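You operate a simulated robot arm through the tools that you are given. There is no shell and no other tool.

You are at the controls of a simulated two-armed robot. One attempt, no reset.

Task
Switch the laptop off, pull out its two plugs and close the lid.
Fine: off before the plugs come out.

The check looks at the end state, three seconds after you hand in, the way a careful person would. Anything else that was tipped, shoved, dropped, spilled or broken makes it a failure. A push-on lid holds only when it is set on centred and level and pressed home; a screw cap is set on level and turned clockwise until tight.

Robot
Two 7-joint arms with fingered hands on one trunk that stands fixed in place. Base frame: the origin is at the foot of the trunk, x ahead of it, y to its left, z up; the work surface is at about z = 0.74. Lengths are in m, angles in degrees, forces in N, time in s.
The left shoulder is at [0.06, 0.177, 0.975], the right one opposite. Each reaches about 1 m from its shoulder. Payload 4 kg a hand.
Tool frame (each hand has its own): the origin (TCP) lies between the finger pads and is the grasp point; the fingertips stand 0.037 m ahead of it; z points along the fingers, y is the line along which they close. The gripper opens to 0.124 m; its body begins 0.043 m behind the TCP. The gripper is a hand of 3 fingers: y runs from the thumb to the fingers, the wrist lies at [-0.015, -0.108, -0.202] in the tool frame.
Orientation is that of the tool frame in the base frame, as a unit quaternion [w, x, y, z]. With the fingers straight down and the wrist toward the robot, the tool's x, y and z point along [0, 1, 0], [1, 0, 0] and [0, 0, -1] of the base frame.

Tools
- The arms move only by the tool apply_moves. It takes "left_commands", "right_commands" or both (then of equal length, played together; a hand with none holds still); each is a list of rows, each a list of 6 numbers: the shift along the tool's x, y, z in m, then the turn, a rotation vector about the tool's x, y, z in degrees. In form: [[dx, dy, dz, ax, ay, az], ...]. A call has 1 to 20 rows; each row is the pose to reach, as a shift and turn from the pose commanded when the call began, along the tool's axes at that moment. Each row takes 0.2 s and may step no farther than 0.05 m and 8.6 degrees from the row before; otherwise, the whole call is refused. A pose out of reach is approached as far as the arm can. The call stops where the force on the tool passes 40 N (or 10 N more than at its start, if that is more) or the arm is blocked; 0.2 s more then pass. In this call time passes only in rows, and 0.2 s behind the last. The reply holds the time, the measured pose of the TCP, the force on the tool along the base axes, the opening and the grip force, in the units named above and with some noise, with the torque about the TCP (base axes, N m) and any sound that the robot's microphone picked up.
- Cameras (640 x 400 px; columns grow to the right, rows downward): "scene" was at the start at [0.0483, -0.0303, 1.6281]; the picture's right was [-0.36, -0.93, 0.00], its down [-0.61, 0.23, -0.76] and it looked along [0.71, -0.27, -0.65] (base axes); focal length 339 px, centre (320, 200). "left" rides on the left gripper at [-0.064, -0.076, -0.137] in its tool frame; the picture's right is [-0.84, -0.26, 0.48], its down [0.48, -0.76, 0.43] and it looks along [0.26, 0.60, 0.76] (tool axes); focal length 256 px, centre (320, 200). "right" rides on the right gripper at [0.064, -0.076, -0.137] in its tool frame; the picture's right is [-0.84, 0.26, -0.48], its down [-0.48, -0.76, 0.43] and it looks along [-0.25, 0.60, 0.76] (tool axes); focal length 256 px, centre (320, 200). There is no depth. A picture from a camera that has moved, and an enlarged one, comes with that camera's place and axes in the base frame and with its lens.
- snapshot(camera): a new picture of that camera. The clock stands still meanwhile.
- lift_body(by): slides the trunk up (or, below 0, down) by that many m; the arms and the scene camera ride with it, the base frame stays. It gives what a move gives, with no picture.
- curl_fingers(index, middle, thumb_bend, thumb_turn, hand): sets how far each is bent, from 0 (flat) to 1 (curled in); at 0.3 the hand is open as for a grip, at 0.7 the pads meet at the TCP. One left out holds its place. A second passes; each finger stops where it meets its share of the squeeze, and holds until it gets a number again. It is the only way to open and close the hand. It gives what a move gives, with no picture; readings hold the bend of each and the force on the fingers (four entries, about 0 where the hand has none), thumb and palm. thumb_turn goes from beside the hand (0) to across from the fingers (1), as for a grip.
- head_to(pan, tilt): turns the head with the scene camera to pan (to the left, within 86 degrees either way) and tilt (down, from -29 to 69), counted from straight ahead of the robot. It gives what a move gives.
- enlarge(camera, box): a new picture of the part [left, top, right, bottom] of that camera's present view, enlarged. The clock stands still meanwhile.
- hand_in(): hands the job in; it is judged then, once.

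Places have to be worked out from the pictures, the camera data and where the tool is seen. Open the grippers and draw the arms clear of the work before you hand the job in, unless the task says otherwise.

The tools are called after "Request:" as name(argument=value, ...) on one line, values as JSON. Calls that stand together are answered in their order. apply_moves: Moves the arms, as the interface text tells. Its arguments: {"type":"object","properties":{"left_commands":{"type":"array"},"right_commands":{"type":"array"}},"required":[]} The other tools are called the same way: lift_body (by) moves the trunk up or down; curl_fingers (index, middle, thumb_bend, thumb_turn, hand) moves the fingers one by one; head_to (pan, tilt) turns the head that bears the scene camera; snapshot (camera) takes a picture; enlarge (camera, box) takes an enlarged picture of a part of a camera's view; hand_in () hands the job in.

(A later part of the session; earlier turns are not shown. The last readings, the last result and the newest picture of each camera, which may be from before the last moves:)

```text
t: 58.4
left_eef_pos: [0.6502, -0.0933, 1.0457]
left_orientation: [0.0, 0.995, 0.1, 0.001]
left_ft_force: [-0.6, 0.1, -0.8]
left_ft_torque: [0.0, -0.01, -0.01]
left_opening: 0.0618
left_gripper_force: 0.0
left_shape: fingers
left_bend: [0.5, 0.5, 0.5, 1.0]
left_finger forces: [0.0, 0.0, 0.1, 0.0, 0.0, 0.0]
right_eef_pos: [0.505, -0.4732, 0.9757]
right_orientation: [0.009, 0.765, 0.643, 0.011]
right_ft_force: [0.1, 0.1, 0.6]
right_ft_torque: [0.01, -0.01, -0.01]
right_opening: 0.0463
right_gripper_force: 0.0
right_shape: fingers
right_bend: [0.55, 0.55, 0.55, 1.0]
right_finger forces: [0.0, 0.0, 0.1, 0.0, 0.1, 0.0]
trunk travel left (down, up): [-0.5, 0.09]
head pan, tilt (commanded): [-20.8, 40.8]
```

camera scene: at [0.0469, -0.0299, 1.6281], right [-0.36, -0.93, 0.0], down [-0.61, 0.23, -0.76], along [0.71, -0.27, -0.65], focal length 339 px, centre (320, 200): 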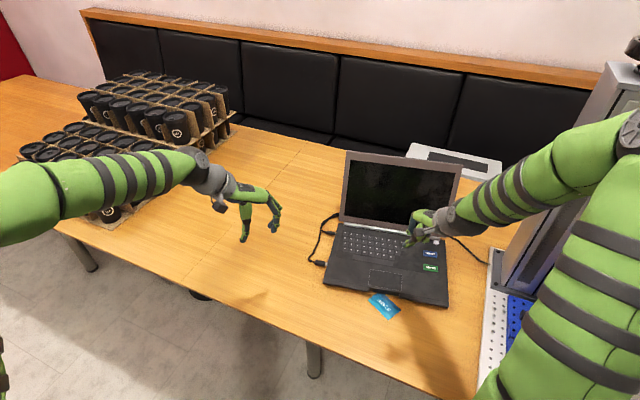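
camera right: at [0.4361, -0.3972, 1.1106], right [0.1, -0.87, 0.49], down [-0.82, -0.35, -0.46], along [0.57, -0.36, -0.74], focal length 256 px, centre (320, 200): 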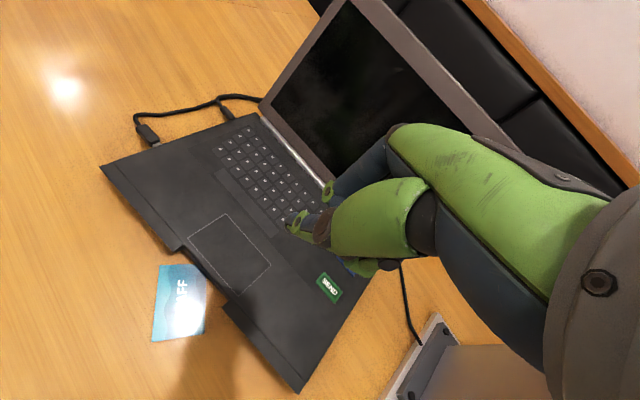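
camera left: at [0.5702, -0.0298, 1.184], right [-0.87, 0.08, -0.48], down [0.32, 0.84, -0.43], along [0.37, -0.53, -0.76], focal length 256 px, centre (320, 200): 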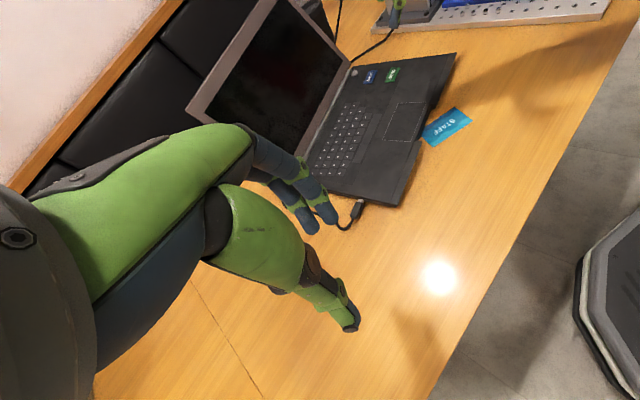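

Both views put the back plug's centre at about (0.817, -0.363). I'll move the left hand back up as an observer and bring the right hand round to the plug's outer side at height, yawed to suit the plug.

Request:
apply_moves(left_commands=[[0.008, -0.016, -0.015, 0, 0, 0], [0.016, -0.032, -0.03, 0, 0, 0], [0.024, -0.048, -0.045, 0, 0, 0], [0.032, -0.064, -0.06, 0, 0, 0], [0.04, -0.08, -0.075, 0, 0, 0], [0.047, -0.096, -0.09, 0, 0, 0], [0.0534, -0.1116, -0.105, 0, 0, 0]], right_commands=[[0.0346, 0.0258, -0.01, 0, 0, 3], [0.0692, 0.0516, -0.02, 0, 0, 6], [0.1038, 0.0774, -0.03, 0, 0, 9], [0.1384, 0.1033, -0.03, 0, 0, 12], [0.173, 0.1291, -0.025, 0, 0, 15], [0.2076, 0.1549, -0.02, 0, 0, 18], [0.2421, 0.1807, -0.014, 0, 0, 20.5]])

Request:
snapshot(camera="scene")

Request:
snapshot(camera="right")

Request:
snapshot(camera="left")

```text
t: 60.0
left_eef_pos: [0.6793, 0.0266, 1.1505]
left_orientation: [0.0, 0.995, 0.1, 0.0]
left_ft_force: [-0.5, 0.2, -0.8]
left_ft_torque: [-0.03, 0.0, -0.02]
left_opening: 0.0617
left_gripper_force: 0.0
left_shape: fingers
left_bend: [0.5, 0.5, 0.5, 1.0]
left_finger forces: [0.0, 0.0, 0.0, 0.0, 0.0, 0.0]
right_eef_pos: [0.7252, -0.2663, 0.9928]
right_orientation: [0.008, 0.868, 0.496, 0.011]
right_ft_force: [-0.8, 1.0, -0.3]
right_ft_torque: [0.0, 0.0, 0.02]
right_opening: 0.0463
right_gripper_force: 0.0
right_shape: fingers
right_bend: [0.55, 0.55, 0.55, 1.0]
right_finger forces: [0.1, 0.0, 0.0, 0.0, 0.0, 0.1]
trunk travel left (down, up): [-0.5, 0.09]
head pan, tilt (commanded): [-20.8, 40.8]
```

```text
taken
camera scene: at [0.0491, -0.0293, 1.628], right [-0.36, -0.93, 0.0], down [-0.61, 0.23, -0.76], along [0.71, -0.27, -0.65], focal length 339 px, centre (320, 200)
```

scene: 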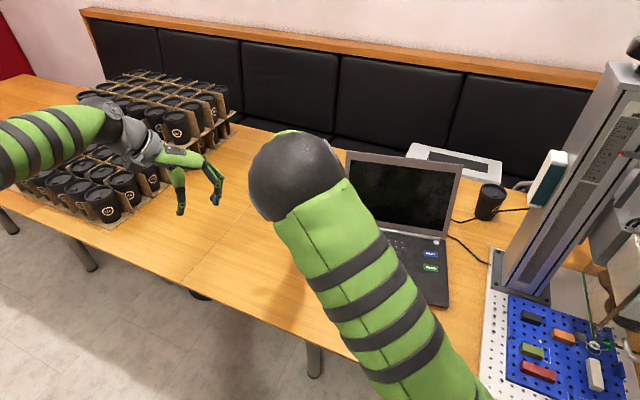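

```text
taken
camera right: at [0.6874, -0.1723, 1.1283], right [-0.22, -0.85, 0.48], down [-0.89, -0.03, -0.46], along [0.41, -0.52, -0.75], focal length 256 px, centre (320, 200)
```

right: 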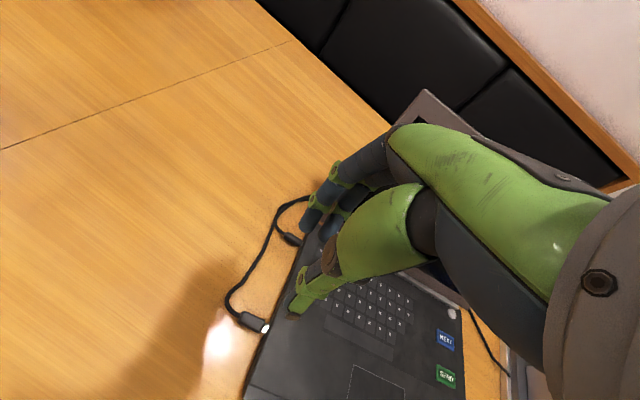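

```text
taken
camera left: at [0.6013, 0.0891, 1.2884], right [-0.87, 0.08, -0.48], down [0.32, 0.84, -0.43], along [0.37, -0.53, -0.76], focal length 256 px, centre (320, 200)
```

left: 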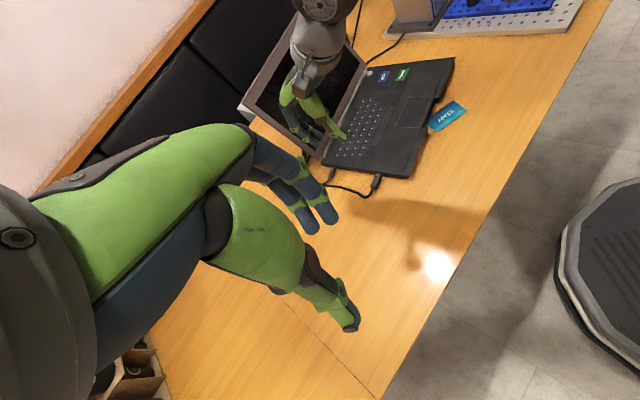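

Right hand is beside the laptop with the back plug ahead of it. I'll move over the plug and down to z ≈ 0.87.

Request:
apply_moves(right_commands=[[-0.0098, 0.0428, 0.01, 0, 0, 0], [-0.0197, 0.0857, 0.02, 0, 0, 0], [-0.0295, 0.1285, 0.035, 0, 0, 0], [-0.0295, 0.1285, 0.08, 0, 0, 0], [-0.0295, 0.1285, 0.1228, 0, 0, 0]])

Request:
enlarge(camera="right", box=[200, 120, 420, 340])

Request:
enlarge(camera="left", box=[250, 50, 410, 210])

```text
t: 61.2
left_eef_pos: [0.6794, 0.0266, 1.1508]
left_orientation: [-0.001, 0.995, 0.1, 0.0]
left_ft_force: [-0.2, -0.2, -0.8]
left_ft_torque: [-0.01, 0.01, -0.04]
left_opening: 0.062
left_gripper_force: 0.0
left_shape: fingers
left_bend: [0.5, 0.5, 0.5, 1.0]
left_finger forces: [0.0, 0.0, 0.0, 0.0, 0.0, 0.0]
right_eef_pos: [0.8259, -0.3579, 0.8731]
right_orientation: [0.008, 0.868, 0.496, 0.013]
right_ft_force: [-0.6, 0.1, 0.3]
right_ft_torque: [0.02, -0.04, -0.01]
right_opening: 0.0465
right_gripper_force: 0.1
right_shape: fingers
right_bend: [0.55, 0.55, 0.55, 1.0]
right_finger forces: [0.0, 0.0, 0.0, 0.1, 0.0, 0.0]
trunk travel left (down, up): [-0.5, 0.09]
head pan, tilt (commanded): [-20.8, 40.8]
```

```text
1.82 times, centred on (310, 230) of right
camera zoom: at [0.7886, -0.2645, 1.0083], right [-0.22, -0.85, 0.48], down [-0.89, -0.03, -0.46], along [0.41, -0.52, -0.75], focal length 465 px, centre (338, 146)
```

zoom: 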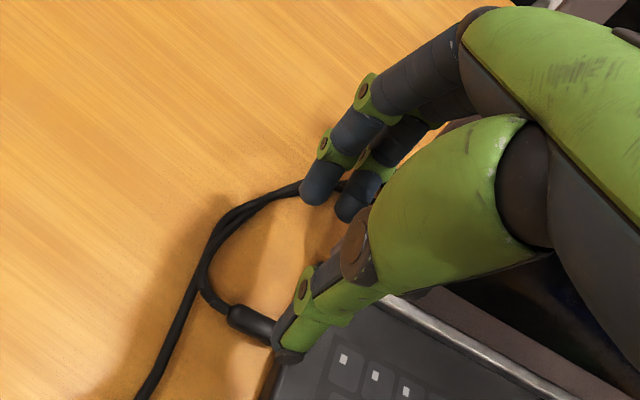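

```text
2.50 times, centred on (330, 130) of left
camera zoom: at [0.6013, 0.0877, 1.2885], right [-0.87, 0.08, -0.48], down [0.32, 0.84, -0.43], along [0.37, -0.53, -0.76], focal length 640 px, centre (295, 375)
```

zoom: 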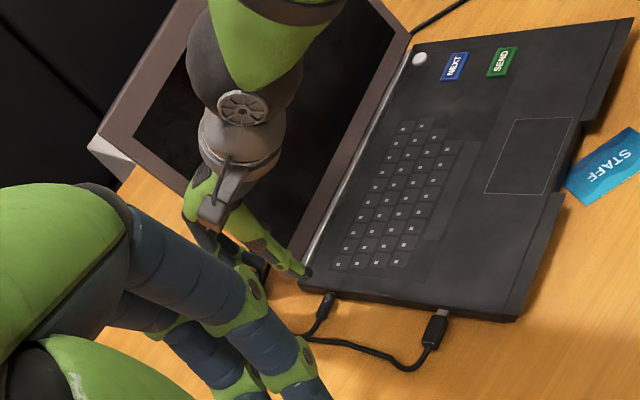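

The plug sits at tool (-9, -5) mm below the hand; the cable loop passes just outside the index. I'll shift 3 mm toward the laptop and descend to z ≈ 0.79.

Request:
apply_moves(right_commands=[[-0.0015, -0.002, 0.03, 0, 0, 0], [-0.003, -0.004, 0.06, 0, 0, 0], [-0.003, -0.004, 0.075, 0, 0, 0], [-0.003, -0.004, 0.082, 0, 0, 0]])

Request:
enlarge(camera="right", box=[220, 140, 400, 300])

Request:
enlarge(camera="left", box=[290, 130, 390, 210])

```text
t: 62.2
left_eef_pos: [0.6795, 0.0246, 1.1526]
left_orientation: [0.0, 0.995, 0.099, 0.001]
left_ft_force: [0.1, -0.2, 0.4]
left_ft_torque: [-0.02, 0.02, 0.02]
left_opening: 0.0621
left_gripper_force: 0.1
left_shape: fingers
left_bend: [0.5, 0.5, 0.5, 1.0]
left_finger forces: [0.0, 0.0, 0.1, 0.0, 0.1, 0.1]
right_eef_pos: [0.8212, -0.3565, 0.7907]
right_orientation: [0.006, 0.868, 0.497, 0.012]
right_ft_force: [0.7, -0.2, 0.2]
right_ft_torque: [-0.02, 0.0, 0.0]
right_opening: 0.0465
right_gripper_force: 0.0
right_shape: fingers
right_bend: [0.55, 0.55, 0.55, 1.0]
right_finger forces: [0.1, 0.0, 0.0, 0.1, 0.0, 0.0]
trunk travel left (down, up): [-0.5, 0.09]
head pan, tilt (commanded): [-20.8, 40.8]
```

```text
2.50 times, centred on (310, 220) of right
camera zoom: at [0.7843, -0.2638, 0.9268], right [-0.22, -0.85, 0.48], down [-0.89, -0.03, -0.46], along [0.41, -0.52, -0.75], focal length 640 px, centre (345, 150)
```

zoom: 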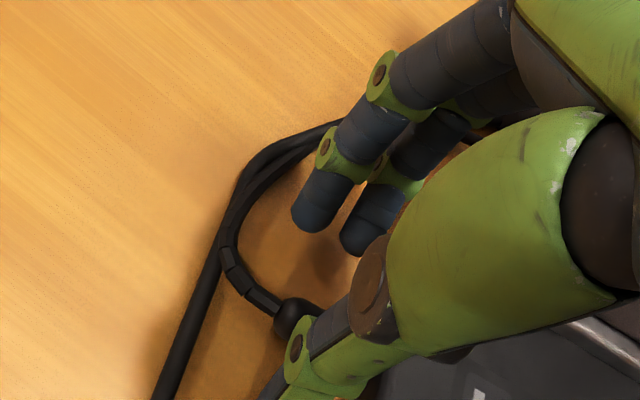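

```text
5.00 times, centred on (340, 170) of left
camera zoom: at [0.6008, 0.0882, 1.2888], right [-0.87, 0.08, -0.48], down [0.32, 0.84, -0.43], along [0.37, -0.53, -0.76], focal length 1280 px, centre (220, 350)
```

zoom: 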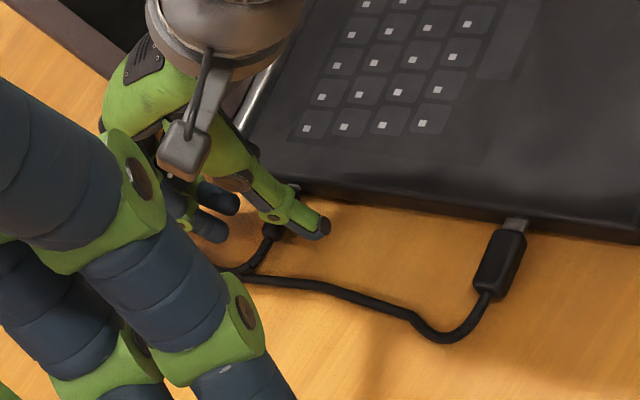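

The plug lies between thumb and fingers, with the cable loop outside the index. I'll lower 6 mm and close.

Request:
apply_moves(right_commands=[[0, 0, 0.004, 0, 0, 0], [0, 0, 0.007, 0, 0, 0]])

Request:
curl_fingers(hand="right", index=0.63, middle=0.63, thumb_bend=0.63)

Request:
curl_fingers(hand="right", index=0.75, middle=0.75, thumb_bend=0.69)

Request:
enlarge(camera="right", box=[220, 140, 400, 300])

Request:
enlarge(camera="left", box=[290, 130, 390, 210])

```text
t: 62.8
left_eef_pos: [0.679, 0.0261, 1.151]
left_orientation: [0.0, 0.995, 0.1, 0.001]
left_ft_force: [1.2, 1.1, -0.1]
left_ft_torque: [0.01, 0.0, -0.01]
left_opening: 0.0619
left_gripper_force: 0.1
left_shape: fingers
left_bend: [0.5, 0.5, 0.5, 1.0]
left_finger forces: [0.0, 0.0, 0.0, 0.0, 0.0, 0.0]
right_eef_pos: [0.8215, -0.357, 0.7849]
right_orientation: [0.007, 0.868, 0.497, 0.012]
right_ft_force: [-0.2, -1.1, 1.0]
right_ft_torque: [0.01, 0.03, 0.02]
right_opening: 0.0465
right_gripper_force: 0.0
right_shape: fingers
right_bend: [0.55, 0.55, 0.55, 1.0]
right_finger forces: [0.1, 0.1, 0.0, 0.0, 0.0, 0.0]
trunk travel left (down, up): [-0.5, 0.09]
head pan, tilt (commanded): [-20.8, 40.8]
```

```text
t: 63.8
left_eef_pos: [0.6781, 0.0268, 1.1515]
left_orientation: [0.001, 0.995, 0.1, 0.001]
left_ft_force: [1.0, -0.1, -0.5]
left_ft_torque: [-0.02, 0.0, 0.0]
left_opening: 0.062
left_gripper_force: 0.2
left_shape: fingers
left_bend: [0.5, 0.5, 0.5, 1.0]
left_finger forces: [0.0, 0.1, 0.1, 0.0, 0.0, 0.1]
right_eef_pos: [0.8226, -0.3579, 0.7851]
right_orientation: [0.007, 0.868, 0.497, 0.012]
right_ft_force: [-0.9, 1.1, -0.7]
right_ft_torque: [0.01, 0.01, 0.02]
right_opening: 0.0244
right_gripper_force: 0.9
right_shape: fingers
right_bend: [0.63, 0.63, 0.63, 1.0]
right_finger forces: [0.0, 0.0, 0.0, 0.1, 1.5, 0.1]
trunk travel left (down, up): [-0.5, 0.09]
head pan, tilt (commanded): [-20.8, 40.8]
```

```text
t: 64.8
left_eef_pos: [0.6794, 0.0255, 1.1508]
left_orientation: [-0.001, 0.995, 0.1, 0.0]
left_ft_force: [-0.5, -0.3, 1.6]
left_ft_torque: [-0.01, 0.03, 0.0]
left_opening: 0.062
left_gripper_force: 0.0
left_shape: fingers
left_bend: [0.5, 0.5, 0.5, 1.0]
left_finger forces: [0.0, 0.0, 0.0, 0.0, 0.0, 0.0]
right_eef_pos: [0.8225, -0.3567, 0.7845]
right_orientation: [0.006, 0.868, 0.496, 0.012]
right_ft_force: [3.4, -1.2, 0.3]
right_ft_torque: [0.03, 0.0, 0.01]
right_opening: 0.0135
right_gripper_force: 16.7
right_shape: fingers
right_bend: [0.73, 0.73, 0.65, 1.0]
right_finger forces: [9.3, 7.9, 0.0, 0.1, 15.2, 0.1]
trunk travel left (down, up): [-0.5, 0.09]
head pan, tilt (commanded): [-20.8, 40.8]
```

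```text
2.50 times, centred on (310, 220) of right
camera zoom: at [0.7852, -0.2641, 0.9197], right [-0.22, -0.85, 0.48], down [-0.89, -0.03, -0.46], along [0.41, -0.52, -0.75], focal length 640 px, centre (345, 150)
```

zoom: 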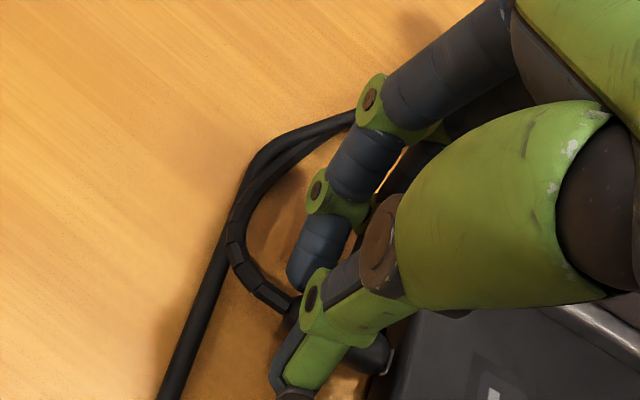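

```text
5.00 times, centred on (340, 170) of left
camera zoom: at [0.6015, 0.0879, 1.2885], right [-0.87, 0.08, -0.48], down [0.32, 0.84, -0.43], along [0.37, -0.53, -0.76], focal length 1280 px, centre (220, 350)
```

zoom: 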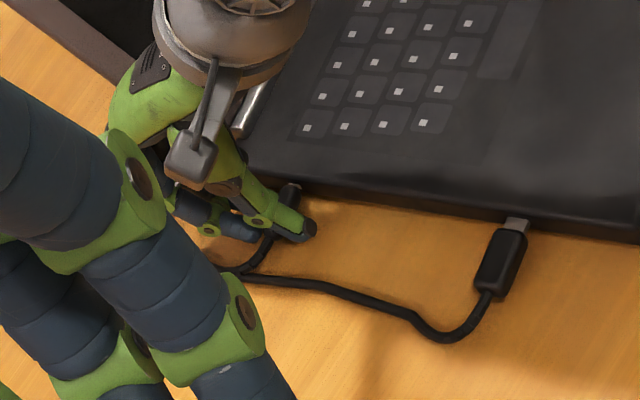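

Firm grip (16 N) on the back plug. I'll pull 14 mm straight out, and check that the laptop stays put.

Request:
apply_moves(right_commands=[[0.0035, 0.0002, 0, 0, 0, 0], [0.007, 0.0004, 0, 0, 0, 0], [0.0105, 0.0006, 0, 0, 0, 0], [0.014, 0.0008, 0, 0, 0, 0]])

Request:
enlarge(camera="right", box=[220, 140, 400, 300])

Request:
enlarge(camera="left", box=[290, 130, 390, 210])

```text
t: 65.8
left_eef_pos: [0.6784, 0.0259, 1.1511]
left_orientation: [0.0, 0.995, 0.101, 0.0]
left_ft_force: [-0.4, 0.5, 0.3]
left_ft_torque: [-0.02, -0.01, 0.02]
left_opening: 0.0619
left_gripper_force: 0.0
left_shape: fingers
left_bend: [0.5, 0.5, 0.5, 1.0]
left_finger forces: [0.1, 0.0, 0.0, 0.1, 0.0, 0.0]
right_eef_pos: [0.8321, -0.3471, 0.7834]
right_orientation: [0.007, 0.868, 0.497, 0.012]
right_ft_force: [0.2, -0.1, 1.2]
right_ft_torque: [-0.02, 0.06, -0.04]
right_opening: 0.0136
right_gripper_force: 16.1
right_shape: fingers
right_bend: [0.73, 0.73, 0.65, 1.0]
right_finger forces: [8.3, 7.1, 0.0, 0.1, 15.9, 0.0]
trunk travel left (down, up): [-0.5, 0.09]
head pan, tilt (commanded): [-20.8, 40.8]
```

```text
2.50 times, centred on (310, 220) of right
camera zoom: at [0.7935, -0.2526, 0.9199], right [-0.22, -0.85, 0.48], down [-0.89, -0.03, -0.46], along [0.41, -0.52, -0.75], focal length 640 px, centre (345, 150)
```

zoom: 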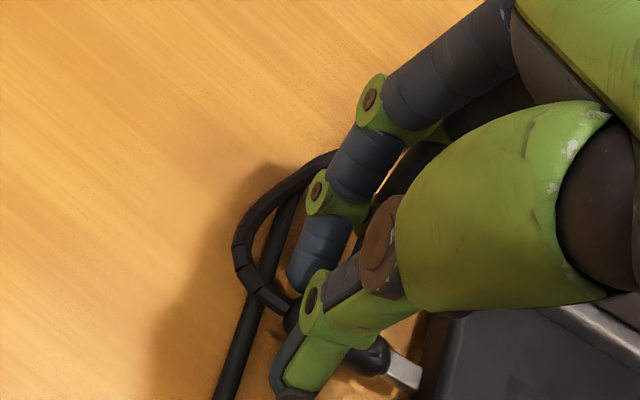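

```text
5.00 times, centred on (340, 170) of left
camera zoom: at [0.6012, 0.0881, 1.2885], right [-0.87, 0.08, -0.48], down [0.32, 0.84, -0.43], along [0.37, -0.53, -0.76], focal length 1280 px, centre (220, 350)
```

zoom: 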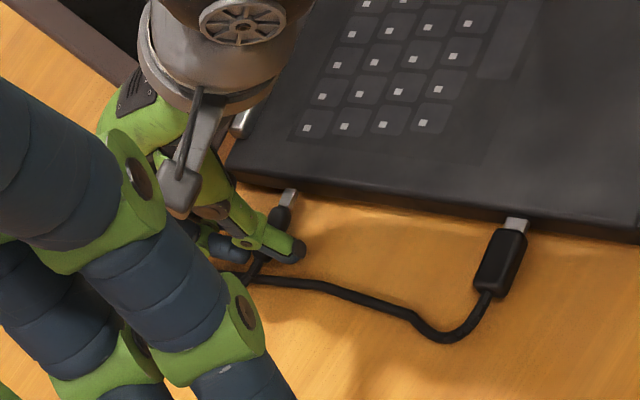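

The back plug slid out with hardly any force, its metal end showing; laptop unmoved. I'll draw it 12 mm further.

Request:
apply_moves(right_commands=[[0.004, 0.0002, 0, 0, 0, 0], [0.008, 0.0004, 0, 0, 0, 0], [0.012, 0.0006, 0, 0, 0, 0]])

Request:
enlarge(camera="right", box=[220, 140, 400, 300])

Request:
enlarge(camera="left", box=[290, 130, 390, 210])

```text
t: 66.6
left_eef_pos: [0.6789, 0.0251, 1.1509]
left_orientation: [-0.001, 0.995, 0.1, 0.001]
left_ft_force: [-0.7, 0.1, -0.5]
left_ft_torque: [-0.01, 0.03, -0.04]
left_opening: 0.0617
left_gripper_force: 0.1
left_shape: fingers
left_bend: [0.5, 0.5, 0.5, 1.0]
left_finger forces: [0.0, 0.0, 0.0, 0.0, 0.0, 0.0]
right_eef_pos: [0.8361, -0.3377, 0.7831]
right_orientation: [0.008, 0.868, 0.496, 0.011]
right_ft_force: [-3.1, -6.0, 0.7]
right_ft_torque: [-0.08, 0.14, -0.01]
right_opening: 0.0136
right_gripper_force: 15.6
right_shape: fingers
right_bend: [0.73, 0.73, 0.65, 1.0]
right_finger forces: [8.6, 7.2, 0.0, 0.1, 16.2, 0.0]
trunk travel left (down, up): [-0.5, 0.09]
head pan, tilt (commanded): [-20.8, 40.8]
```

```text
2.50 times, centred on (310, 220) of right
camera zoom: at [0.7992, -0.2446, 0.9198], right [-0.22, -0.85, 0.48], down [-0.89, -0.03, -0.46], along [0.41, -0.52, -0.75], focal length 640 px, centre (345, 150)
```

zoom: 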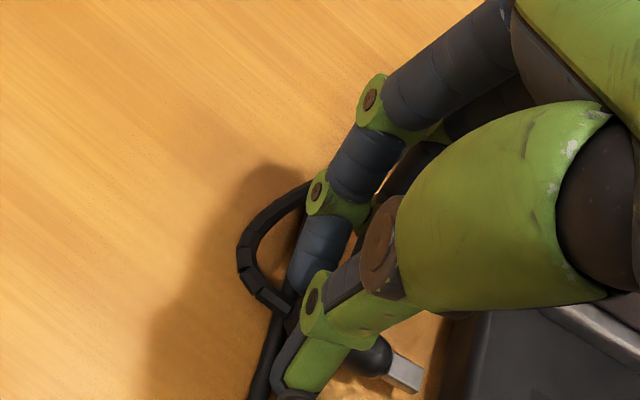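

```text
5.00 times, centred on (340, 170) of left
camera zoom: at [0.6009, 0.0875, 1.2888], right [-0.87, 0.08, -0.48], down [0.32, 0.84, -0.43], along [0.37, -0.53, -0.76], focal length 1280 px, centre (220, 350)
```

zoom: 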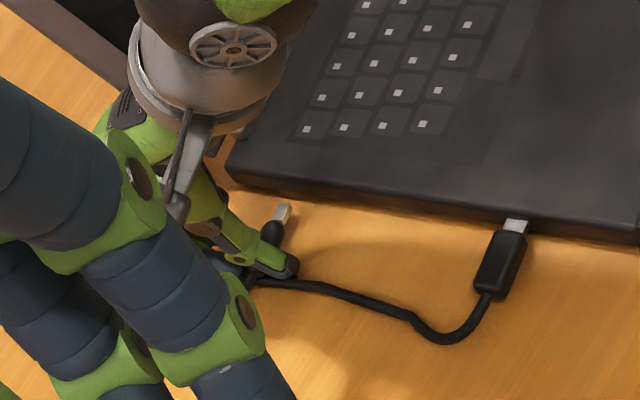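

The back plug is now ~12 mm clear with the laptop unmoved; the front cable beneath it starts to resist (6 N). I'll lift the plug 3 cm to get over that cable and see that nothing follows.

Request:
apply_moves(right_commands=[[-0.003, 0, -0.01, 0, 0, 0], [-0.003, 0, -0.02, 0, 0, 0], [-0.003, 0, -0.03, 0, 0, 0]])

Request:
enlarge(camera="right", box=[200, 130, 400, 310])

Request:
enlarge(camera="left", box=[290, 130, 390, 210])

```text
t: 67.4
left_eef_pos: [0.6792, 0.0264, 1.1516]
left_orientation: [0.001, 0.995, 0.1, 0.001]
left_ft_force: [0.5, -0.2, 0.4]
left_ft_torque: [0.02, -0.02, -0.04]
left_opening: 0.0621
left_gripper_force: 0.1
left_shape: fingers
left_bend: [0.5, 0.5, 0.5, 1.0]
left_finger forces: [0.0, 0.0, 0.0, 0.0, 0.1, 0.0]
right_eef_pos: [0.8339, -0.3394, 0.8149]
right_orientation: [0.008, 0.868, 0.496, 0.012]
right_ft_force: [-0.2, -0.2, -0.1]
right_ft_torque: [-0.02, -0.01, 0.0]
right_opening: 0.0047
right_gripper_force: 0.0
right_shape: fingers
right_bend: [0.74, 0.75, 0.67, 1.0]
right_finger forces: [0.0, 0.0, 0.0, 0.0, 0.0, 0.0]
trunk travel left (down, up): [-0.5, 0.09]
head pan, tilt (commanded): [-20.8, 40.8]
```

```text
2.22 times, centred on (300, 220) of right
camera zoom: at [0.7961, -0.2456, 0.9503], right [-0.22, -0.85, 0.48], down [-0.89, -0.03, -0.46], along [0.41, -0.52, -0.75], focal length 569 px, centre (364, 156)
```

zoom: 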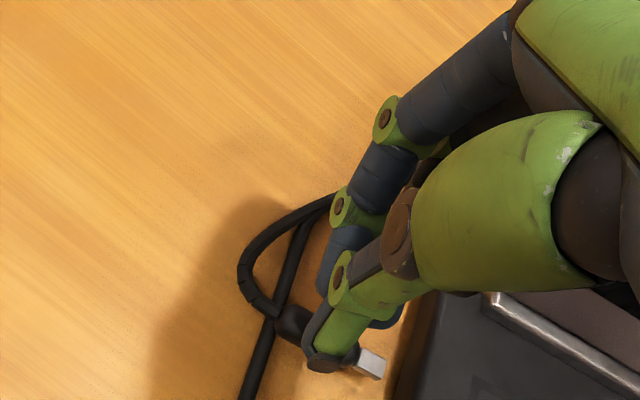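

```text
5.00 times, centred on (340, 170) of left
camera zoom: at [0.6006, 0.0884, 1.2889], right [-0.87, 0.08, -0.48], down [0.32, 0.84, -0.43], along [0.37, -0.53, -0.76], focal length 1280 px, centre (220, 350)
```

zoom: 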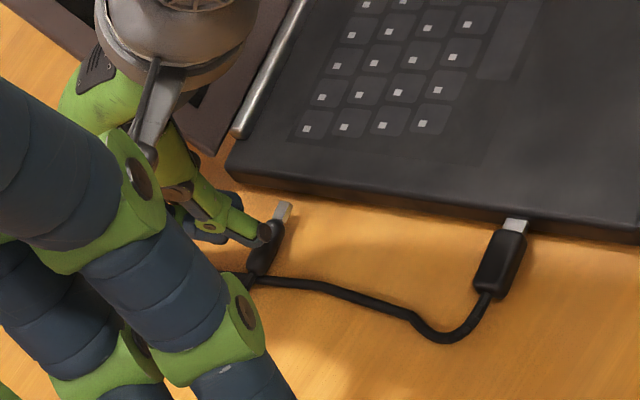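

The fingers slid off the rounded plug, leaving it lying clear of its socket. I'll raise the right hand and look at both plugs.

Request:
apply_moves(right_commands=[[0, -0.01, -0.04, 0, 0, 0], [0, -0.02, -0.08, 0, 0, 0], [0, -0.05, -0.11, 0, 0, 0], [0.0, -0.09, -0.13, 0, 0, 0]])

Request:
enlarge(camera="right", box=[180, 150, 380, 330])

Request:
enlarge(camera="left", box=[280, 120, 400, 220])

```text
t: 68.4
left_eef_pos: [0.6779, 0.0263, 1.1513]
left_orientation: [0.0, 0.995, 0.1, 0.001]
left_ft_force: [0.4, -0.5, 0.5]
left_ft_torque: [0.0, -0.03, 0.02]
left_opening: 0.0621
left_gripper_force: 0.0
left_shape: fingers
left_bend: [0.5, 0.5, 0.5, 1.0]
left_finger forces: [0.0, 0.1, 0.0, 0.0, 0.0, 0.0]
right_eef_pos: [0.7499, -0.2936, 0.9442]
right_orientation: [0.007, 0.868, 0.497, 0.012]
right_ft_force: [-1.0, 0.4, -0.5]
right_ft_torque: [0.01, -0.01, -0.01]
right_opening: 0.0043
right_gripper_force: 0.1
right_shape: fingers
right_bend: [0.74, 0.75, 0.67, 1.0]
right_finger forces: [0.0, 0.0, 0.0, 0.1, 0.1, 0.0]
trunk travel left (down, up): [-0.5, 0.09]
head pan, tilt (commanded): [-20.8, 40.8]
```

```text
2.22 times, centred on (280, 240) of right
camera zoom: at [0.713, -0.1998, 1.0792], right [-0.22, -0.85, 0.48], down [-0.89, -0.03, -0.46], along [0.41, -0.52, -0.75], focal length 569 px, centre (409, 111)
```

zoom: 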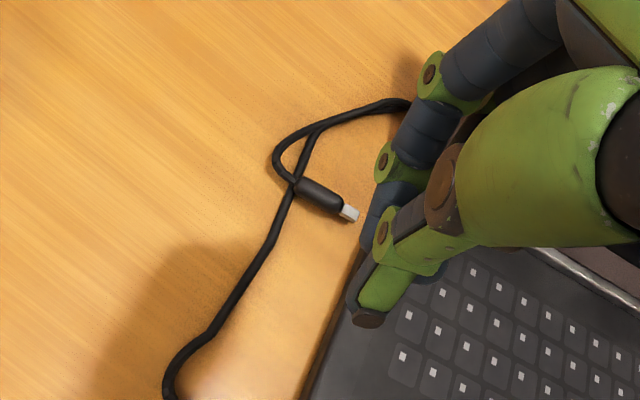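

```text
4.00 times, centred on (340, 170) of left
camera zoom: at [0.6, 0.0887, 1.2891], right [-0.87, 0.08, -0.48], down [0.32, 0.84, -0.43], along [0.37, -0.53, -0.76], focal length 1024 px, centre (240, 320)
```

zoom: 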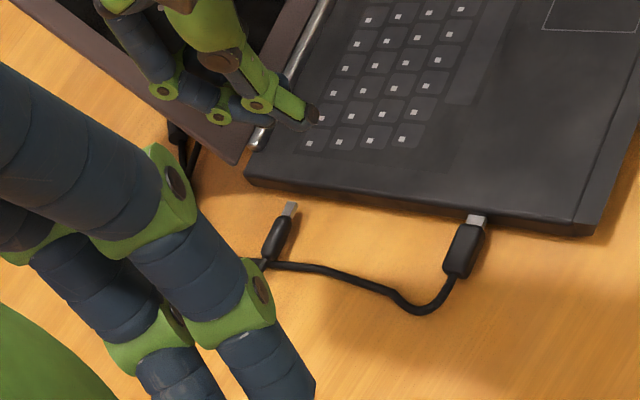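

The back plug is well out, lying with its metal end ~1.5 cm from the laptop. Now the front plug again with the right hand: its centre is at (0.702, -0.279). I'll open the fingers and come over it.

Request:
curl_fingers(hand="right", index=0.55, middle=0.55, thumb_bend=0.55)

Request:
apply_moves(right_commands=[[-0.005, -0.025, 0.0, 0, 0, 0], [-0.0098, -0.0486, 0.01, 0, 0, 0], [-0.0098, -0.0486, 0.05, 0, 0, 0], [-0.0098, -0.0486, 0.09, 0, 0, 0]])

Request:
enlarge(camera="right", box=[200, 120, 420, 340])

Request:
enlarge(camera="left", box=[300, 130, 420, 230])

```text
t: 69.4
left_eef_pos: [0.6795, 0.0268, 1.1501]
left_orientation: [0.0, 0.995, 0.1, -0.001]
left_ft_force: [0.8, 0.5, -0.1]
left_ft_torque: [0.02, 0.0, -0.01]
left_opening: 0.0619
left_gripper_force: 0.1
left_shape: fingers
left_bend: [0.5, 0.5, 0.5, 1.0]
left_finger forces: [0.1, 0.1, 0.0, 0.0, 0.0, 0.0]
right_eef_pos: [0.7524, -0.2941, 0.9438]
right_orientation: [0.007, 0.868, 0.496, 0.013]
right_ft_force: [0.5, 0.0, 0.2]
right_ft_torque: [0.03, 0.02, 0.0]
right_opening: 0.0464
right_gripper_force: 0.1
right_shape: fingers
right_bend: [0.55, 0.55, 0.55, 1.0]
right_finger forces: [0.0, 0.0, 0.1, 0.1, 0.0, 0.1]
trunk travel left (down, up): [-0.5, 0.09]
head pan, tilt (commanded): [-20.8, 40.8]
```

```text
t: 70.4
left_eef_pos: [0.6787, 0.0255, 1.1512]
left_orientation: [0.0, 0.995, 0.101, 0.001]
left_ft_force: [-0.3, 0.7, 0.8]
left_ft_torque: [-0.04, 0.0, -0.02]
left_opening: 0.062
left_gripper_force: 0.0
left_shape: fingers
left_bend: [0.5, 0.5, 0.5, 1.0]
left_finger forces: [0.0, 0.0, 0.1, 0.1, 0.0, 0.0]
right_eef_pos: [0.7071, -0.2752, 0.8523]
right_orientation: [0.007, 0.867, 0.497, 0.012]
right_ft_force: [0.7, 0.2, -0.7]
right_ft_torque: [0.02, -0.02, -0.01]
right_opening: 0.0463
right_gripper_force: 0.1
right_shape: fingers
right_bend: [0.55, 0.55, 0.55, 1.0]
right_finger forces: [0.0, 0.0, 0.0, 0.1, 0.0, 0.0]
trunk travel left (down, up): [-0.5, 0.09]
head pan, tilt (commanded): [-20.8, 40.8]
```

```text
1.82 times, centred on (310, 230) of right
camera zoom: at [0.6706, -0.1829, 0.9868], right [-0.22, -0.85, 0.48], down [-0.89, -0.03, -0.46], along [0.41, -0.52, -0.75], focal length 465 px, centre (338, 146)
```

zoom: 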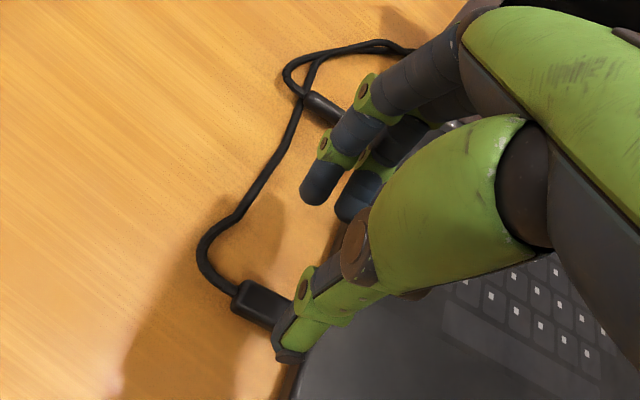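

```text
4.00 times, centred on (360, 180) of left
camera zoom: at [0.6011, 0.0882, 1.2887], right [-0.87, 0.08, -0.48], down [0.32, 0.84, -0.43], along [0.37, -0.53, -0.76], focal length 1024 px, centre (160, 280)
```

zoom: 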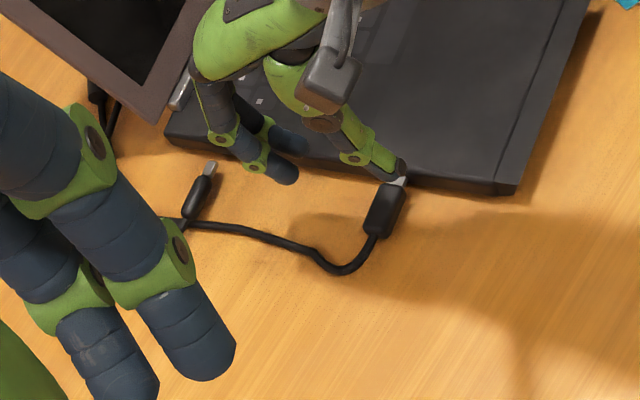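

The front plug is lined up between thumb and fingers. Descending to grip height.

Request:
apply_moves(right_commands=[[-0.001, -0.001, 0.03, 0, 0, 0], [-0.002, -0.002, 0.05, 0, 0, 0], [-0.002, -0.002, 0.062, 0, 0, 0], [-0.002, -0.002, 0.068, 0, 0, 0]])

Request:
enlarge(camera="left", box=[320, 150, 400, 215])

Request:
enlarge(camera="right", box=[200, 140, 400, 300])

```text
t: 71.4
left_eef_pos: [0.6777, 0.0248, 1.151]
left_orientation: [0.0, 0.995, 0.1, 0.001]
left_ft_force: [0.8, 0.0, 0.6]
left_ft_torque: [0.03, -0.01, 0.0]
left_opening: 0.0619
left_gripper_force: 0.0
left_shape: fingers
left_bend: [0.5, 0.5, 0.5, 1.0]
left_finger forces: [0.1, 0.0, 0.1, 0.0, 0.0, 0.1]
right_eef_pos: [0.7072, -0.2763, 0.7826]
right_orientation: [0.007, 0.868, 0.497, 0.011]
right_ft_force: [0.2, 0.1, 0.3]
right_ft_torque: [0.01, 0.04, 0.01]
right_opening: 0.0466
right_gripper_force: 0.5
right_shape: fingers
right_bend: [0.55, 0.55, 0.55, 1.0]
right_finger forces: [0.0, 0.1, 0.0, 0.0, 0.4, 0.0]
trunk travel left (down, up): [-0.5, 0.09]
head pan, tilt (commanded): [-20.8, 40.8]
```

```text
6.15 times, centred on (360, 182) of left
camera zoom: at [0.6007, 0.0882, 1.2888], right [-0.87, 0.08, -0.48], down [0.32, 0.84, -0.43], along [0.37, -0.53, -0.76], focal length 1575 px, centre (74, 308)
```

zoom: 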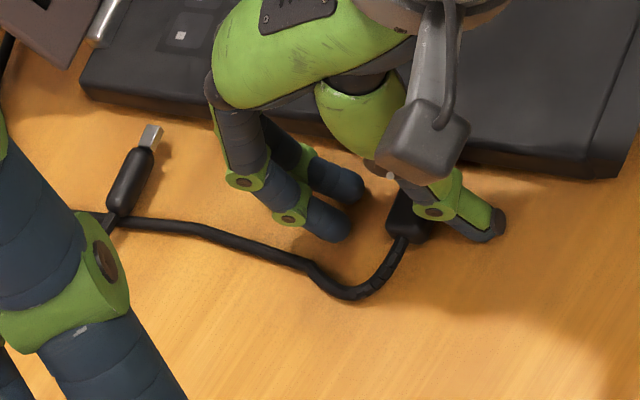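

```text
2.50 times, centred on (300, 220) of right
camera zoom: at [0.67, -0.1839, 0.9181], right [-0.22, -0.85, 0.48], down [-0.89, -0.03, -0.46], along [0.41, -0.52, -0.75], focal length 640 px, centre (370, 150)
```

zoom: 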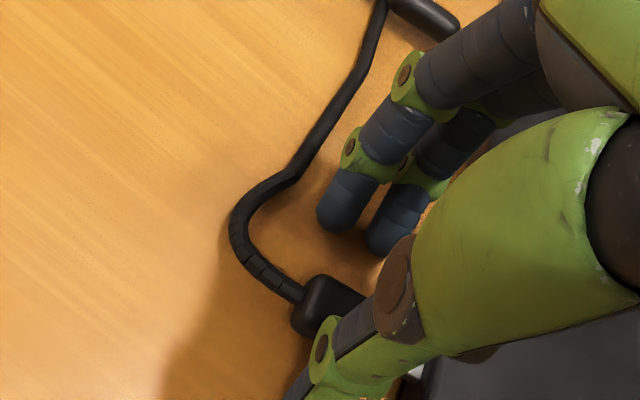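

Nicely placed, with fingers inside the cable loop. Closing on the plug.

Request:
curl_fingers(hand="right", index=0.62, middle=0.62, thumb_bend=0.61)

Request:
curl_fingers(hand="right", index=0.75, middle=0.75, thumb_bend=0.68)

Request:
apply_moves(right_commands=[[0.0035, 0.0002, 0, 0, 0, 0], [0.007, 0.0004, 0, 0, 0, 0], [0.0105, 0.0006, 0, 0, 0, 0], [0.014, 0.0008, 0, 0, 0, 0]])

Request:
enlarge(camera="left", box=[320, 150, 400, 215])

Request:
enlarge(camera="right", box=[200, 140, 400, 300])

```text
t: 72.4
left_eef_pos: [0.6791, 0.0256, 1.1518]
left_orientation: [0.0, 0.995, 0.101, 0.001]
left_ft_force: [-0.4, 0.4, -1.2]
left_ft_torque: [0.0, -0.02, 0.02]
left_opening: 0.0623
left_gripper_force: 0.1
left_shape: fingers
left_bend: [0.5, 0.5, 0.5, 1.0]
left_finger forces: [0.1, 0.1, 0.0, 0.0, 0.1, 0.0]
right_eef_pos: [0.7065, -0.2769, 0.7836]
right_orientation: [0.008, 0.868, 0.497, 0.011]
right_ft_force: [-1.5, 1.4, 0.5]
right_ft_torque: [0.01, 0.02, 0.0]
right_opening: 0.029
right_gripper_force: 0.6
right_shape: fingers
right_bend: [0.62, 0.62, 0.61, 1.0]
right_finger forces: [0.0, 0.0, 0.1, 0.1, 1.6, 0.0]
trunk travel left (down, up): [-0.5, 0.09]
head pan, tilt (commanded): [-20.8, 40.8]
```

```text
t: 73.4
left_eef_pos: [0.6786, 0.0258, 1.1507]
left_orientation: [-0.001, 0.995, 0.099, 0.0]
left_ft_force: [-0.6, -0.1, 0.7]
left_ft_torque: [-0.02, 0.02, -0.02]
left_opening: 0.0621
left_gripper_force: 0.0
left_shape: fingers
left_bend: [0.5, 0.5, 0.5, 1.0]
left_finger forces: [0.1, 0.0, 0.0, 0.0, 0.1, 0.0]
right_eef_pos: [0.7068, -0.2764, 0.7824]
right_orientation: [0.007, 0.868, 0.496, 0.011]
right_ft_force: [1.2, -2.2, -0.6]
right_ft_torque: [0.04, 0.0, 0.02]
right_opening: 0.0181
right_gripper_force: 18.5
right_shape: fingers
right_bend: [0.72, 0.72, 0.63, 1.0]
right_finger forces: [9.7, 9.0, 0.0, 0.0, 18.2, 0.1]
trunk travel left (down, up): [-0.5, 0.09]
head pan, tilt (commanded): [-20.8, 40.8]
```

```text
t: 74.4
left_eef_pos: [0.6786, 0.0259, 1.1518]
left_orientation: [-0.001, 0.995, 0.1, 0.0]
left_ft_force: [-0.6, 0.5, -1.2]
left_ft_torque: [-0.01, -0.05, -0.04]
left_opening: 0.0621
left_gripper_force: 0.0
left_shape: fingers
left_bend: [0.5, 0.5, 0.5, 1.0]
left_finger forces: [0.0, 0.0, 0.1, 0.1, 0.0, 0.0]
right_eef_pos: [0.716, -0.2644, 0.7827]
right_orientation: [0.007, 0.867, 0.498, 0.012]
right_ft_force: [-0.4, -1.4, 0.3]
right_ft_torque: [0.0, 0.03, 0.0]
right_opening: 0.0184
right_gripper_force: 17.5
right_shape: fingers
right_bend: [0.73, 0.72, 0.63, 1.0]
right_finger forces: [9.7, 8.2, 0.1, 0.0, 17.5, 0.1]
trunk travel left (down, up): [-0.5, 0.09]
head pan, tilt (commanded): [-20.8, 40.8]
```

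```text
6.15 times, centred on (360, 182) of left
camera zoom: at [0.6013, 0.0881, 1.2885], right [-0.87, 0.08, -0.48], down [0.32, 0.84, -0.43], along [0.37, -0.53, -0.76], focal length 1575 px, centre (74, 308)
```

zoom: 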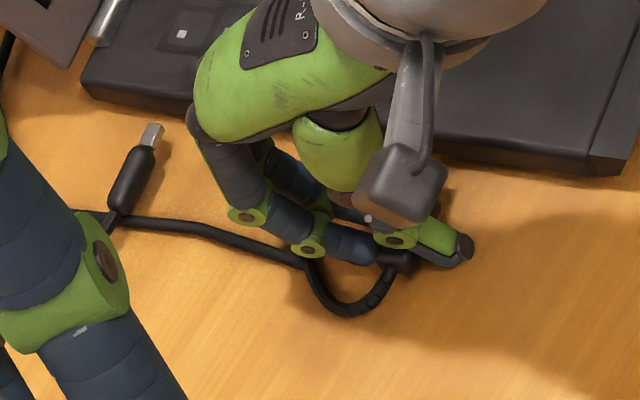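

```text
2.50 times, centred on (300, 220) of right
camera zoom: at [0.679, -0.1719, 0.9188], right [-0.22, -0.85, 0.48], down [-0.89, -0.03, -0.46], along [0.41, -0.52, -0.75], focal length 640 px, centre (370, 150)
```

zoom: 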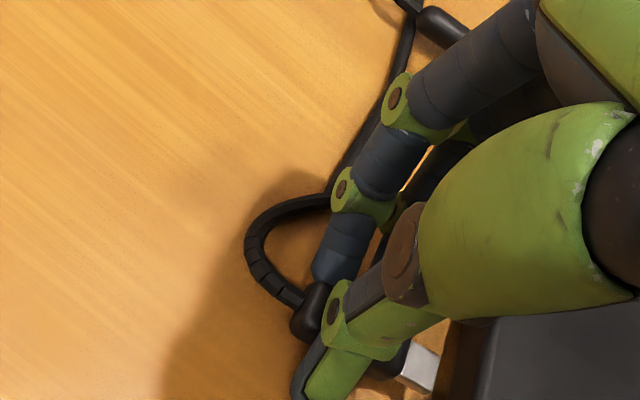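

Out easily, almost no force. The metal end is clear; I'll draw it another 12 mm and watch the laptop.

Request:
apply_moves(right_commands=[[0.004, 0.0002, 0, 0, 0, 0], [0.008, 0.0004, 0, 0, 0, 0], [0.012, 0.0006, 0, 0, 0, 0]])

Request:
enlarge(camera="left", box=[320, 150, 400, 215])

Request:
enlarge(camera="right", box=[200, 140, 400, 300])

```text
t: 75.2
left_eef_pos: [0.6796, 0.0251, 1.1512]
left_orientation: [-0.001, 0.995, 0.1, 0.001]
left_ft_force: [0.0, 1.3, 0.1]
left_ft_torque: [0.03, 0.0, 0.01]
left_opening: 0.0621
left_gripper_force: 0.1
left_shape: fingers
left_bend: [0.5, 0.5, 0.5, 1.0]
left_finger forces: [0.0, 0.0, 0.1, 0.1, 0.1, 0.0]
right_eef_pos: [0.7218, -0.257, 0.7836]
right_orientation: [0.007, 0.868, 0.497, 0.013]
right_ft_force: [-1.9, -6.9, -0.4]
right_ft_torque: [-0.18, 0.07, 0.0]
right_opening: 0.018
right_gripper_force: 18.3
right_shape: fingers
right_bend: [0.73, 0.73, 0.63, 1.0]
right_finger forces: [10.9, 8.8, 0.0, 0.0, 16.6, 0.1]
trunk travel left (down, up): [-0.5, 0.09]
head pan, tilt (commanded): [-20.8, 40.8]
```

```text
6.15 times, centred on (360, 182) of left
camera zoom: at [0.6012, 0.0873, 1.2886], right [-0.87, 0.09, -0.48], down [0.32, 0.84, -0.43], along [0.37, -0.53, -0.76], focal length 1575 px, centre (74, 308)
```

zoom: 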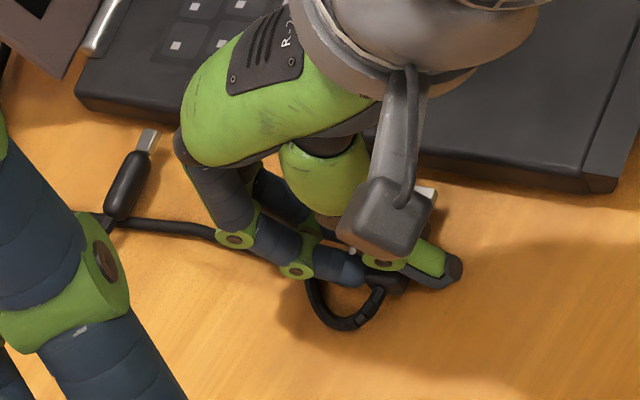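

```text
2.50 times, centred on (300, 220) of right
camera zoom: at [0.6851, -0.1641, 0.9192], right [-0.22, -0.85, 0.48], down [-0.89, -0.03, -0.46], along [0.41, -0.52, -0.75], focal length 640 px, centre (370, 150)
```

zoom: 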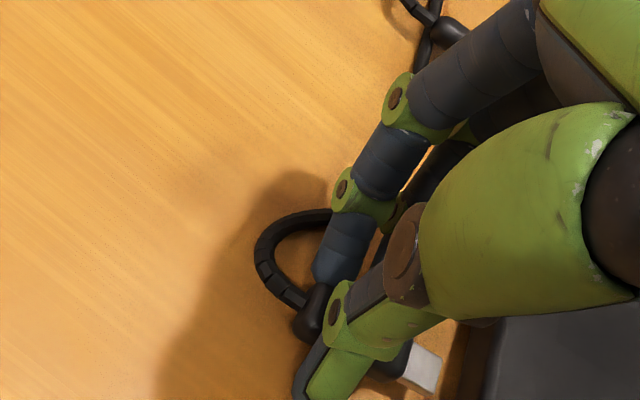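

The laptop again followed over the last ~8 mm: each plug evidently rides on a guide that ends about here, so both are now drawn to their full travel. I'll ease 3 mm back to unload, open the fingers and lift away.

Request:
apply_moves(right_commands=[[-0.0015, 0, 0, 0, 0, 0], [-0.002, 0, 0, 0, 0, 0]])

Request:
curl_fingers(hand="right", index=0.5, middle=0.5, thumb_bend=0.5)

Request:
apply_moves(right_commands=[[0, 0, -0.02, 0, 0, 0], [0, 0, -0.06, 0, 0, 0], [0, 0, -0.1, 0, 0, 0], [-0.01, -0.03, -0.13, 0, 0, 0], [-0.04, -0.06, -0.15, 0, 0, 0]])

Request:
enlarge(camera="left", box=[290, 120, 410, 220])

Request:
enlarge(camera="right", box=[160, 150, 360, 330])

```text
t: 75.8
left_eef_pos: [0.6803, 0.0244, 1.1515]
left_orientation: [-0.001, 0.995, 0.1, 0.0]
left_ft_force: [0.3, 0.3, 0.2]
left_ft_torque: [0.01, 0.01, 0.0]
left_opening: 0.0622
left_gripper_force: 0.0
left_shape: fingers
left_bend: [0.5, 0.5, 0.5, 1.0]
left_finger forces: [0.0, 0.1, 0.1, 0.0, 0.0, 0.1]
right_eef_pos: [0.722, -0.2555, 0.7842]
right_orientation: [0.007, 0.868, 0.497, 0.012]
right_ft_force: [0.8, -3.9, 0.6]
right_ft_torque: [-0.05, 0.02, -0.03]
right_opening: 0.0181
right_gripper_force: 18.6
right_shape: fingers
right_bend: [0.73, 0.73, 0.63, 1.0]
right_finger forces: [10.6, 9.0, 0.0, 0.0, 17.1, 0.0]
trunk travel left (down, up): [-0.5, 0.09]
head pan, tilt (commanded): [-20.8, 40.8]
```

```text
t: 76.8
left_eef_pos: [0.6782, 0.0252, 1.1516]
left_orientation: [0.0, 0.995, 0.1, 0.001]
left_ft_force: [0.4, 0.3, -0.1]
left_ft_torque: [0.02, -0.03, 0.02]
left_opening: 0.062
left_gripper_force: 0.0
left_shape: fingers
left_bend: [0.5, 0.5, 0.5, 1.0]
left_finger forces: [0.1, 0.1, 0.1, 0.0, 0.1, 0.0]
right_eef_pos: [0.7223, -0.2579, 0.7831]
right_orientation: [0.007, 0.868, 0.497, 0.012]
right_ft_force: [0.1, 0.9, -0.4]
right_ft_torque: [-0.01, -0.03, 0.02]
right_opening: 0.0619
right_gripper_force: 0.6
right_shape: fingers
right_bend: [0.5, 0.5, 0.5, 1.0]
right_finger forces: [0.5, 0.0, 0.0, 0.0, 0.0, 0.0]
trunk travel left (down, up): [-0.5, 0.09]
head pan, tilt (commanded): [-20.8, 40.8]
```

```text
t: 78.0
left_eef_pos: [0.6776, 0.0249, 1.1514]
left_orientation: [0.0, 0.995, 0.1, 0.001]
left_ft_force: [-0.2, -0.5, -0.2]
left_ft_torque: [0.05, 0.0, 0.02]
left_opening: 0.062
left_gripper_force: 0.1
left_shape: fingers
left_bend: [0.5, 0.5, 0.5, 1.0]
left_finger forces: [0.0, 0.1, 0.1, 0.0, 0.1, 0.0]
right_eef_pos: [0.6445, -0.2621, 0.9303]
right_orientation: [0.008, 0.868, 0.496, 0.012]
right_ft_force: [0.0, 0.0, 0.0]
right_ft_torque: [0.01, 0.02, 0.0]
right_opening: 0.0622
right_gripper_force: 0.2
right_shape: fingers
right_bend: [0.5, 0.5, 0.5, 1.0]
right_finger forces: [0.1, 0.1, 0.0, 0.0, 0.0, 0.1]
trunk travel left (down, up): [-0.5, 0.09]
head pan, tilt (commanded): [-20.8, 40.8]
```

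```text
4.00 times, centred on (350, 170) of left
camera zoom: at [0.5999, 0.0878, 1.2892], right [-0.87, 0.08, -0.48], down [0.32, 0.84, -0.43], along [0.37, -0.53, -0.76], focal length 1024 px, centre (200, 320)
```

zoom: 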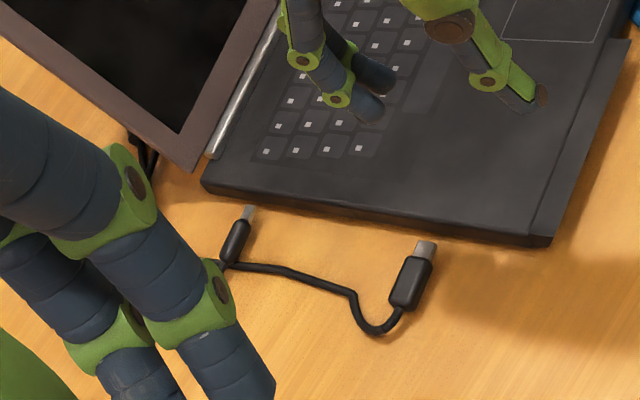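

```text
2.22 times, centred on (260, 240) of right
camera zoom: at [0.6069, -0.1698, 1.0654], right [-0.22, -0.85, 0.48], down [-0.89, -0.03, -0.46], along [0.41, -0.52, -0.75], focal length 569 px, centre (453, 111)
```

zoom: 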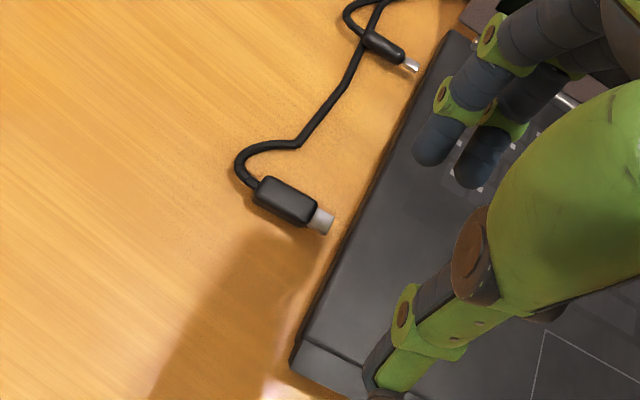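

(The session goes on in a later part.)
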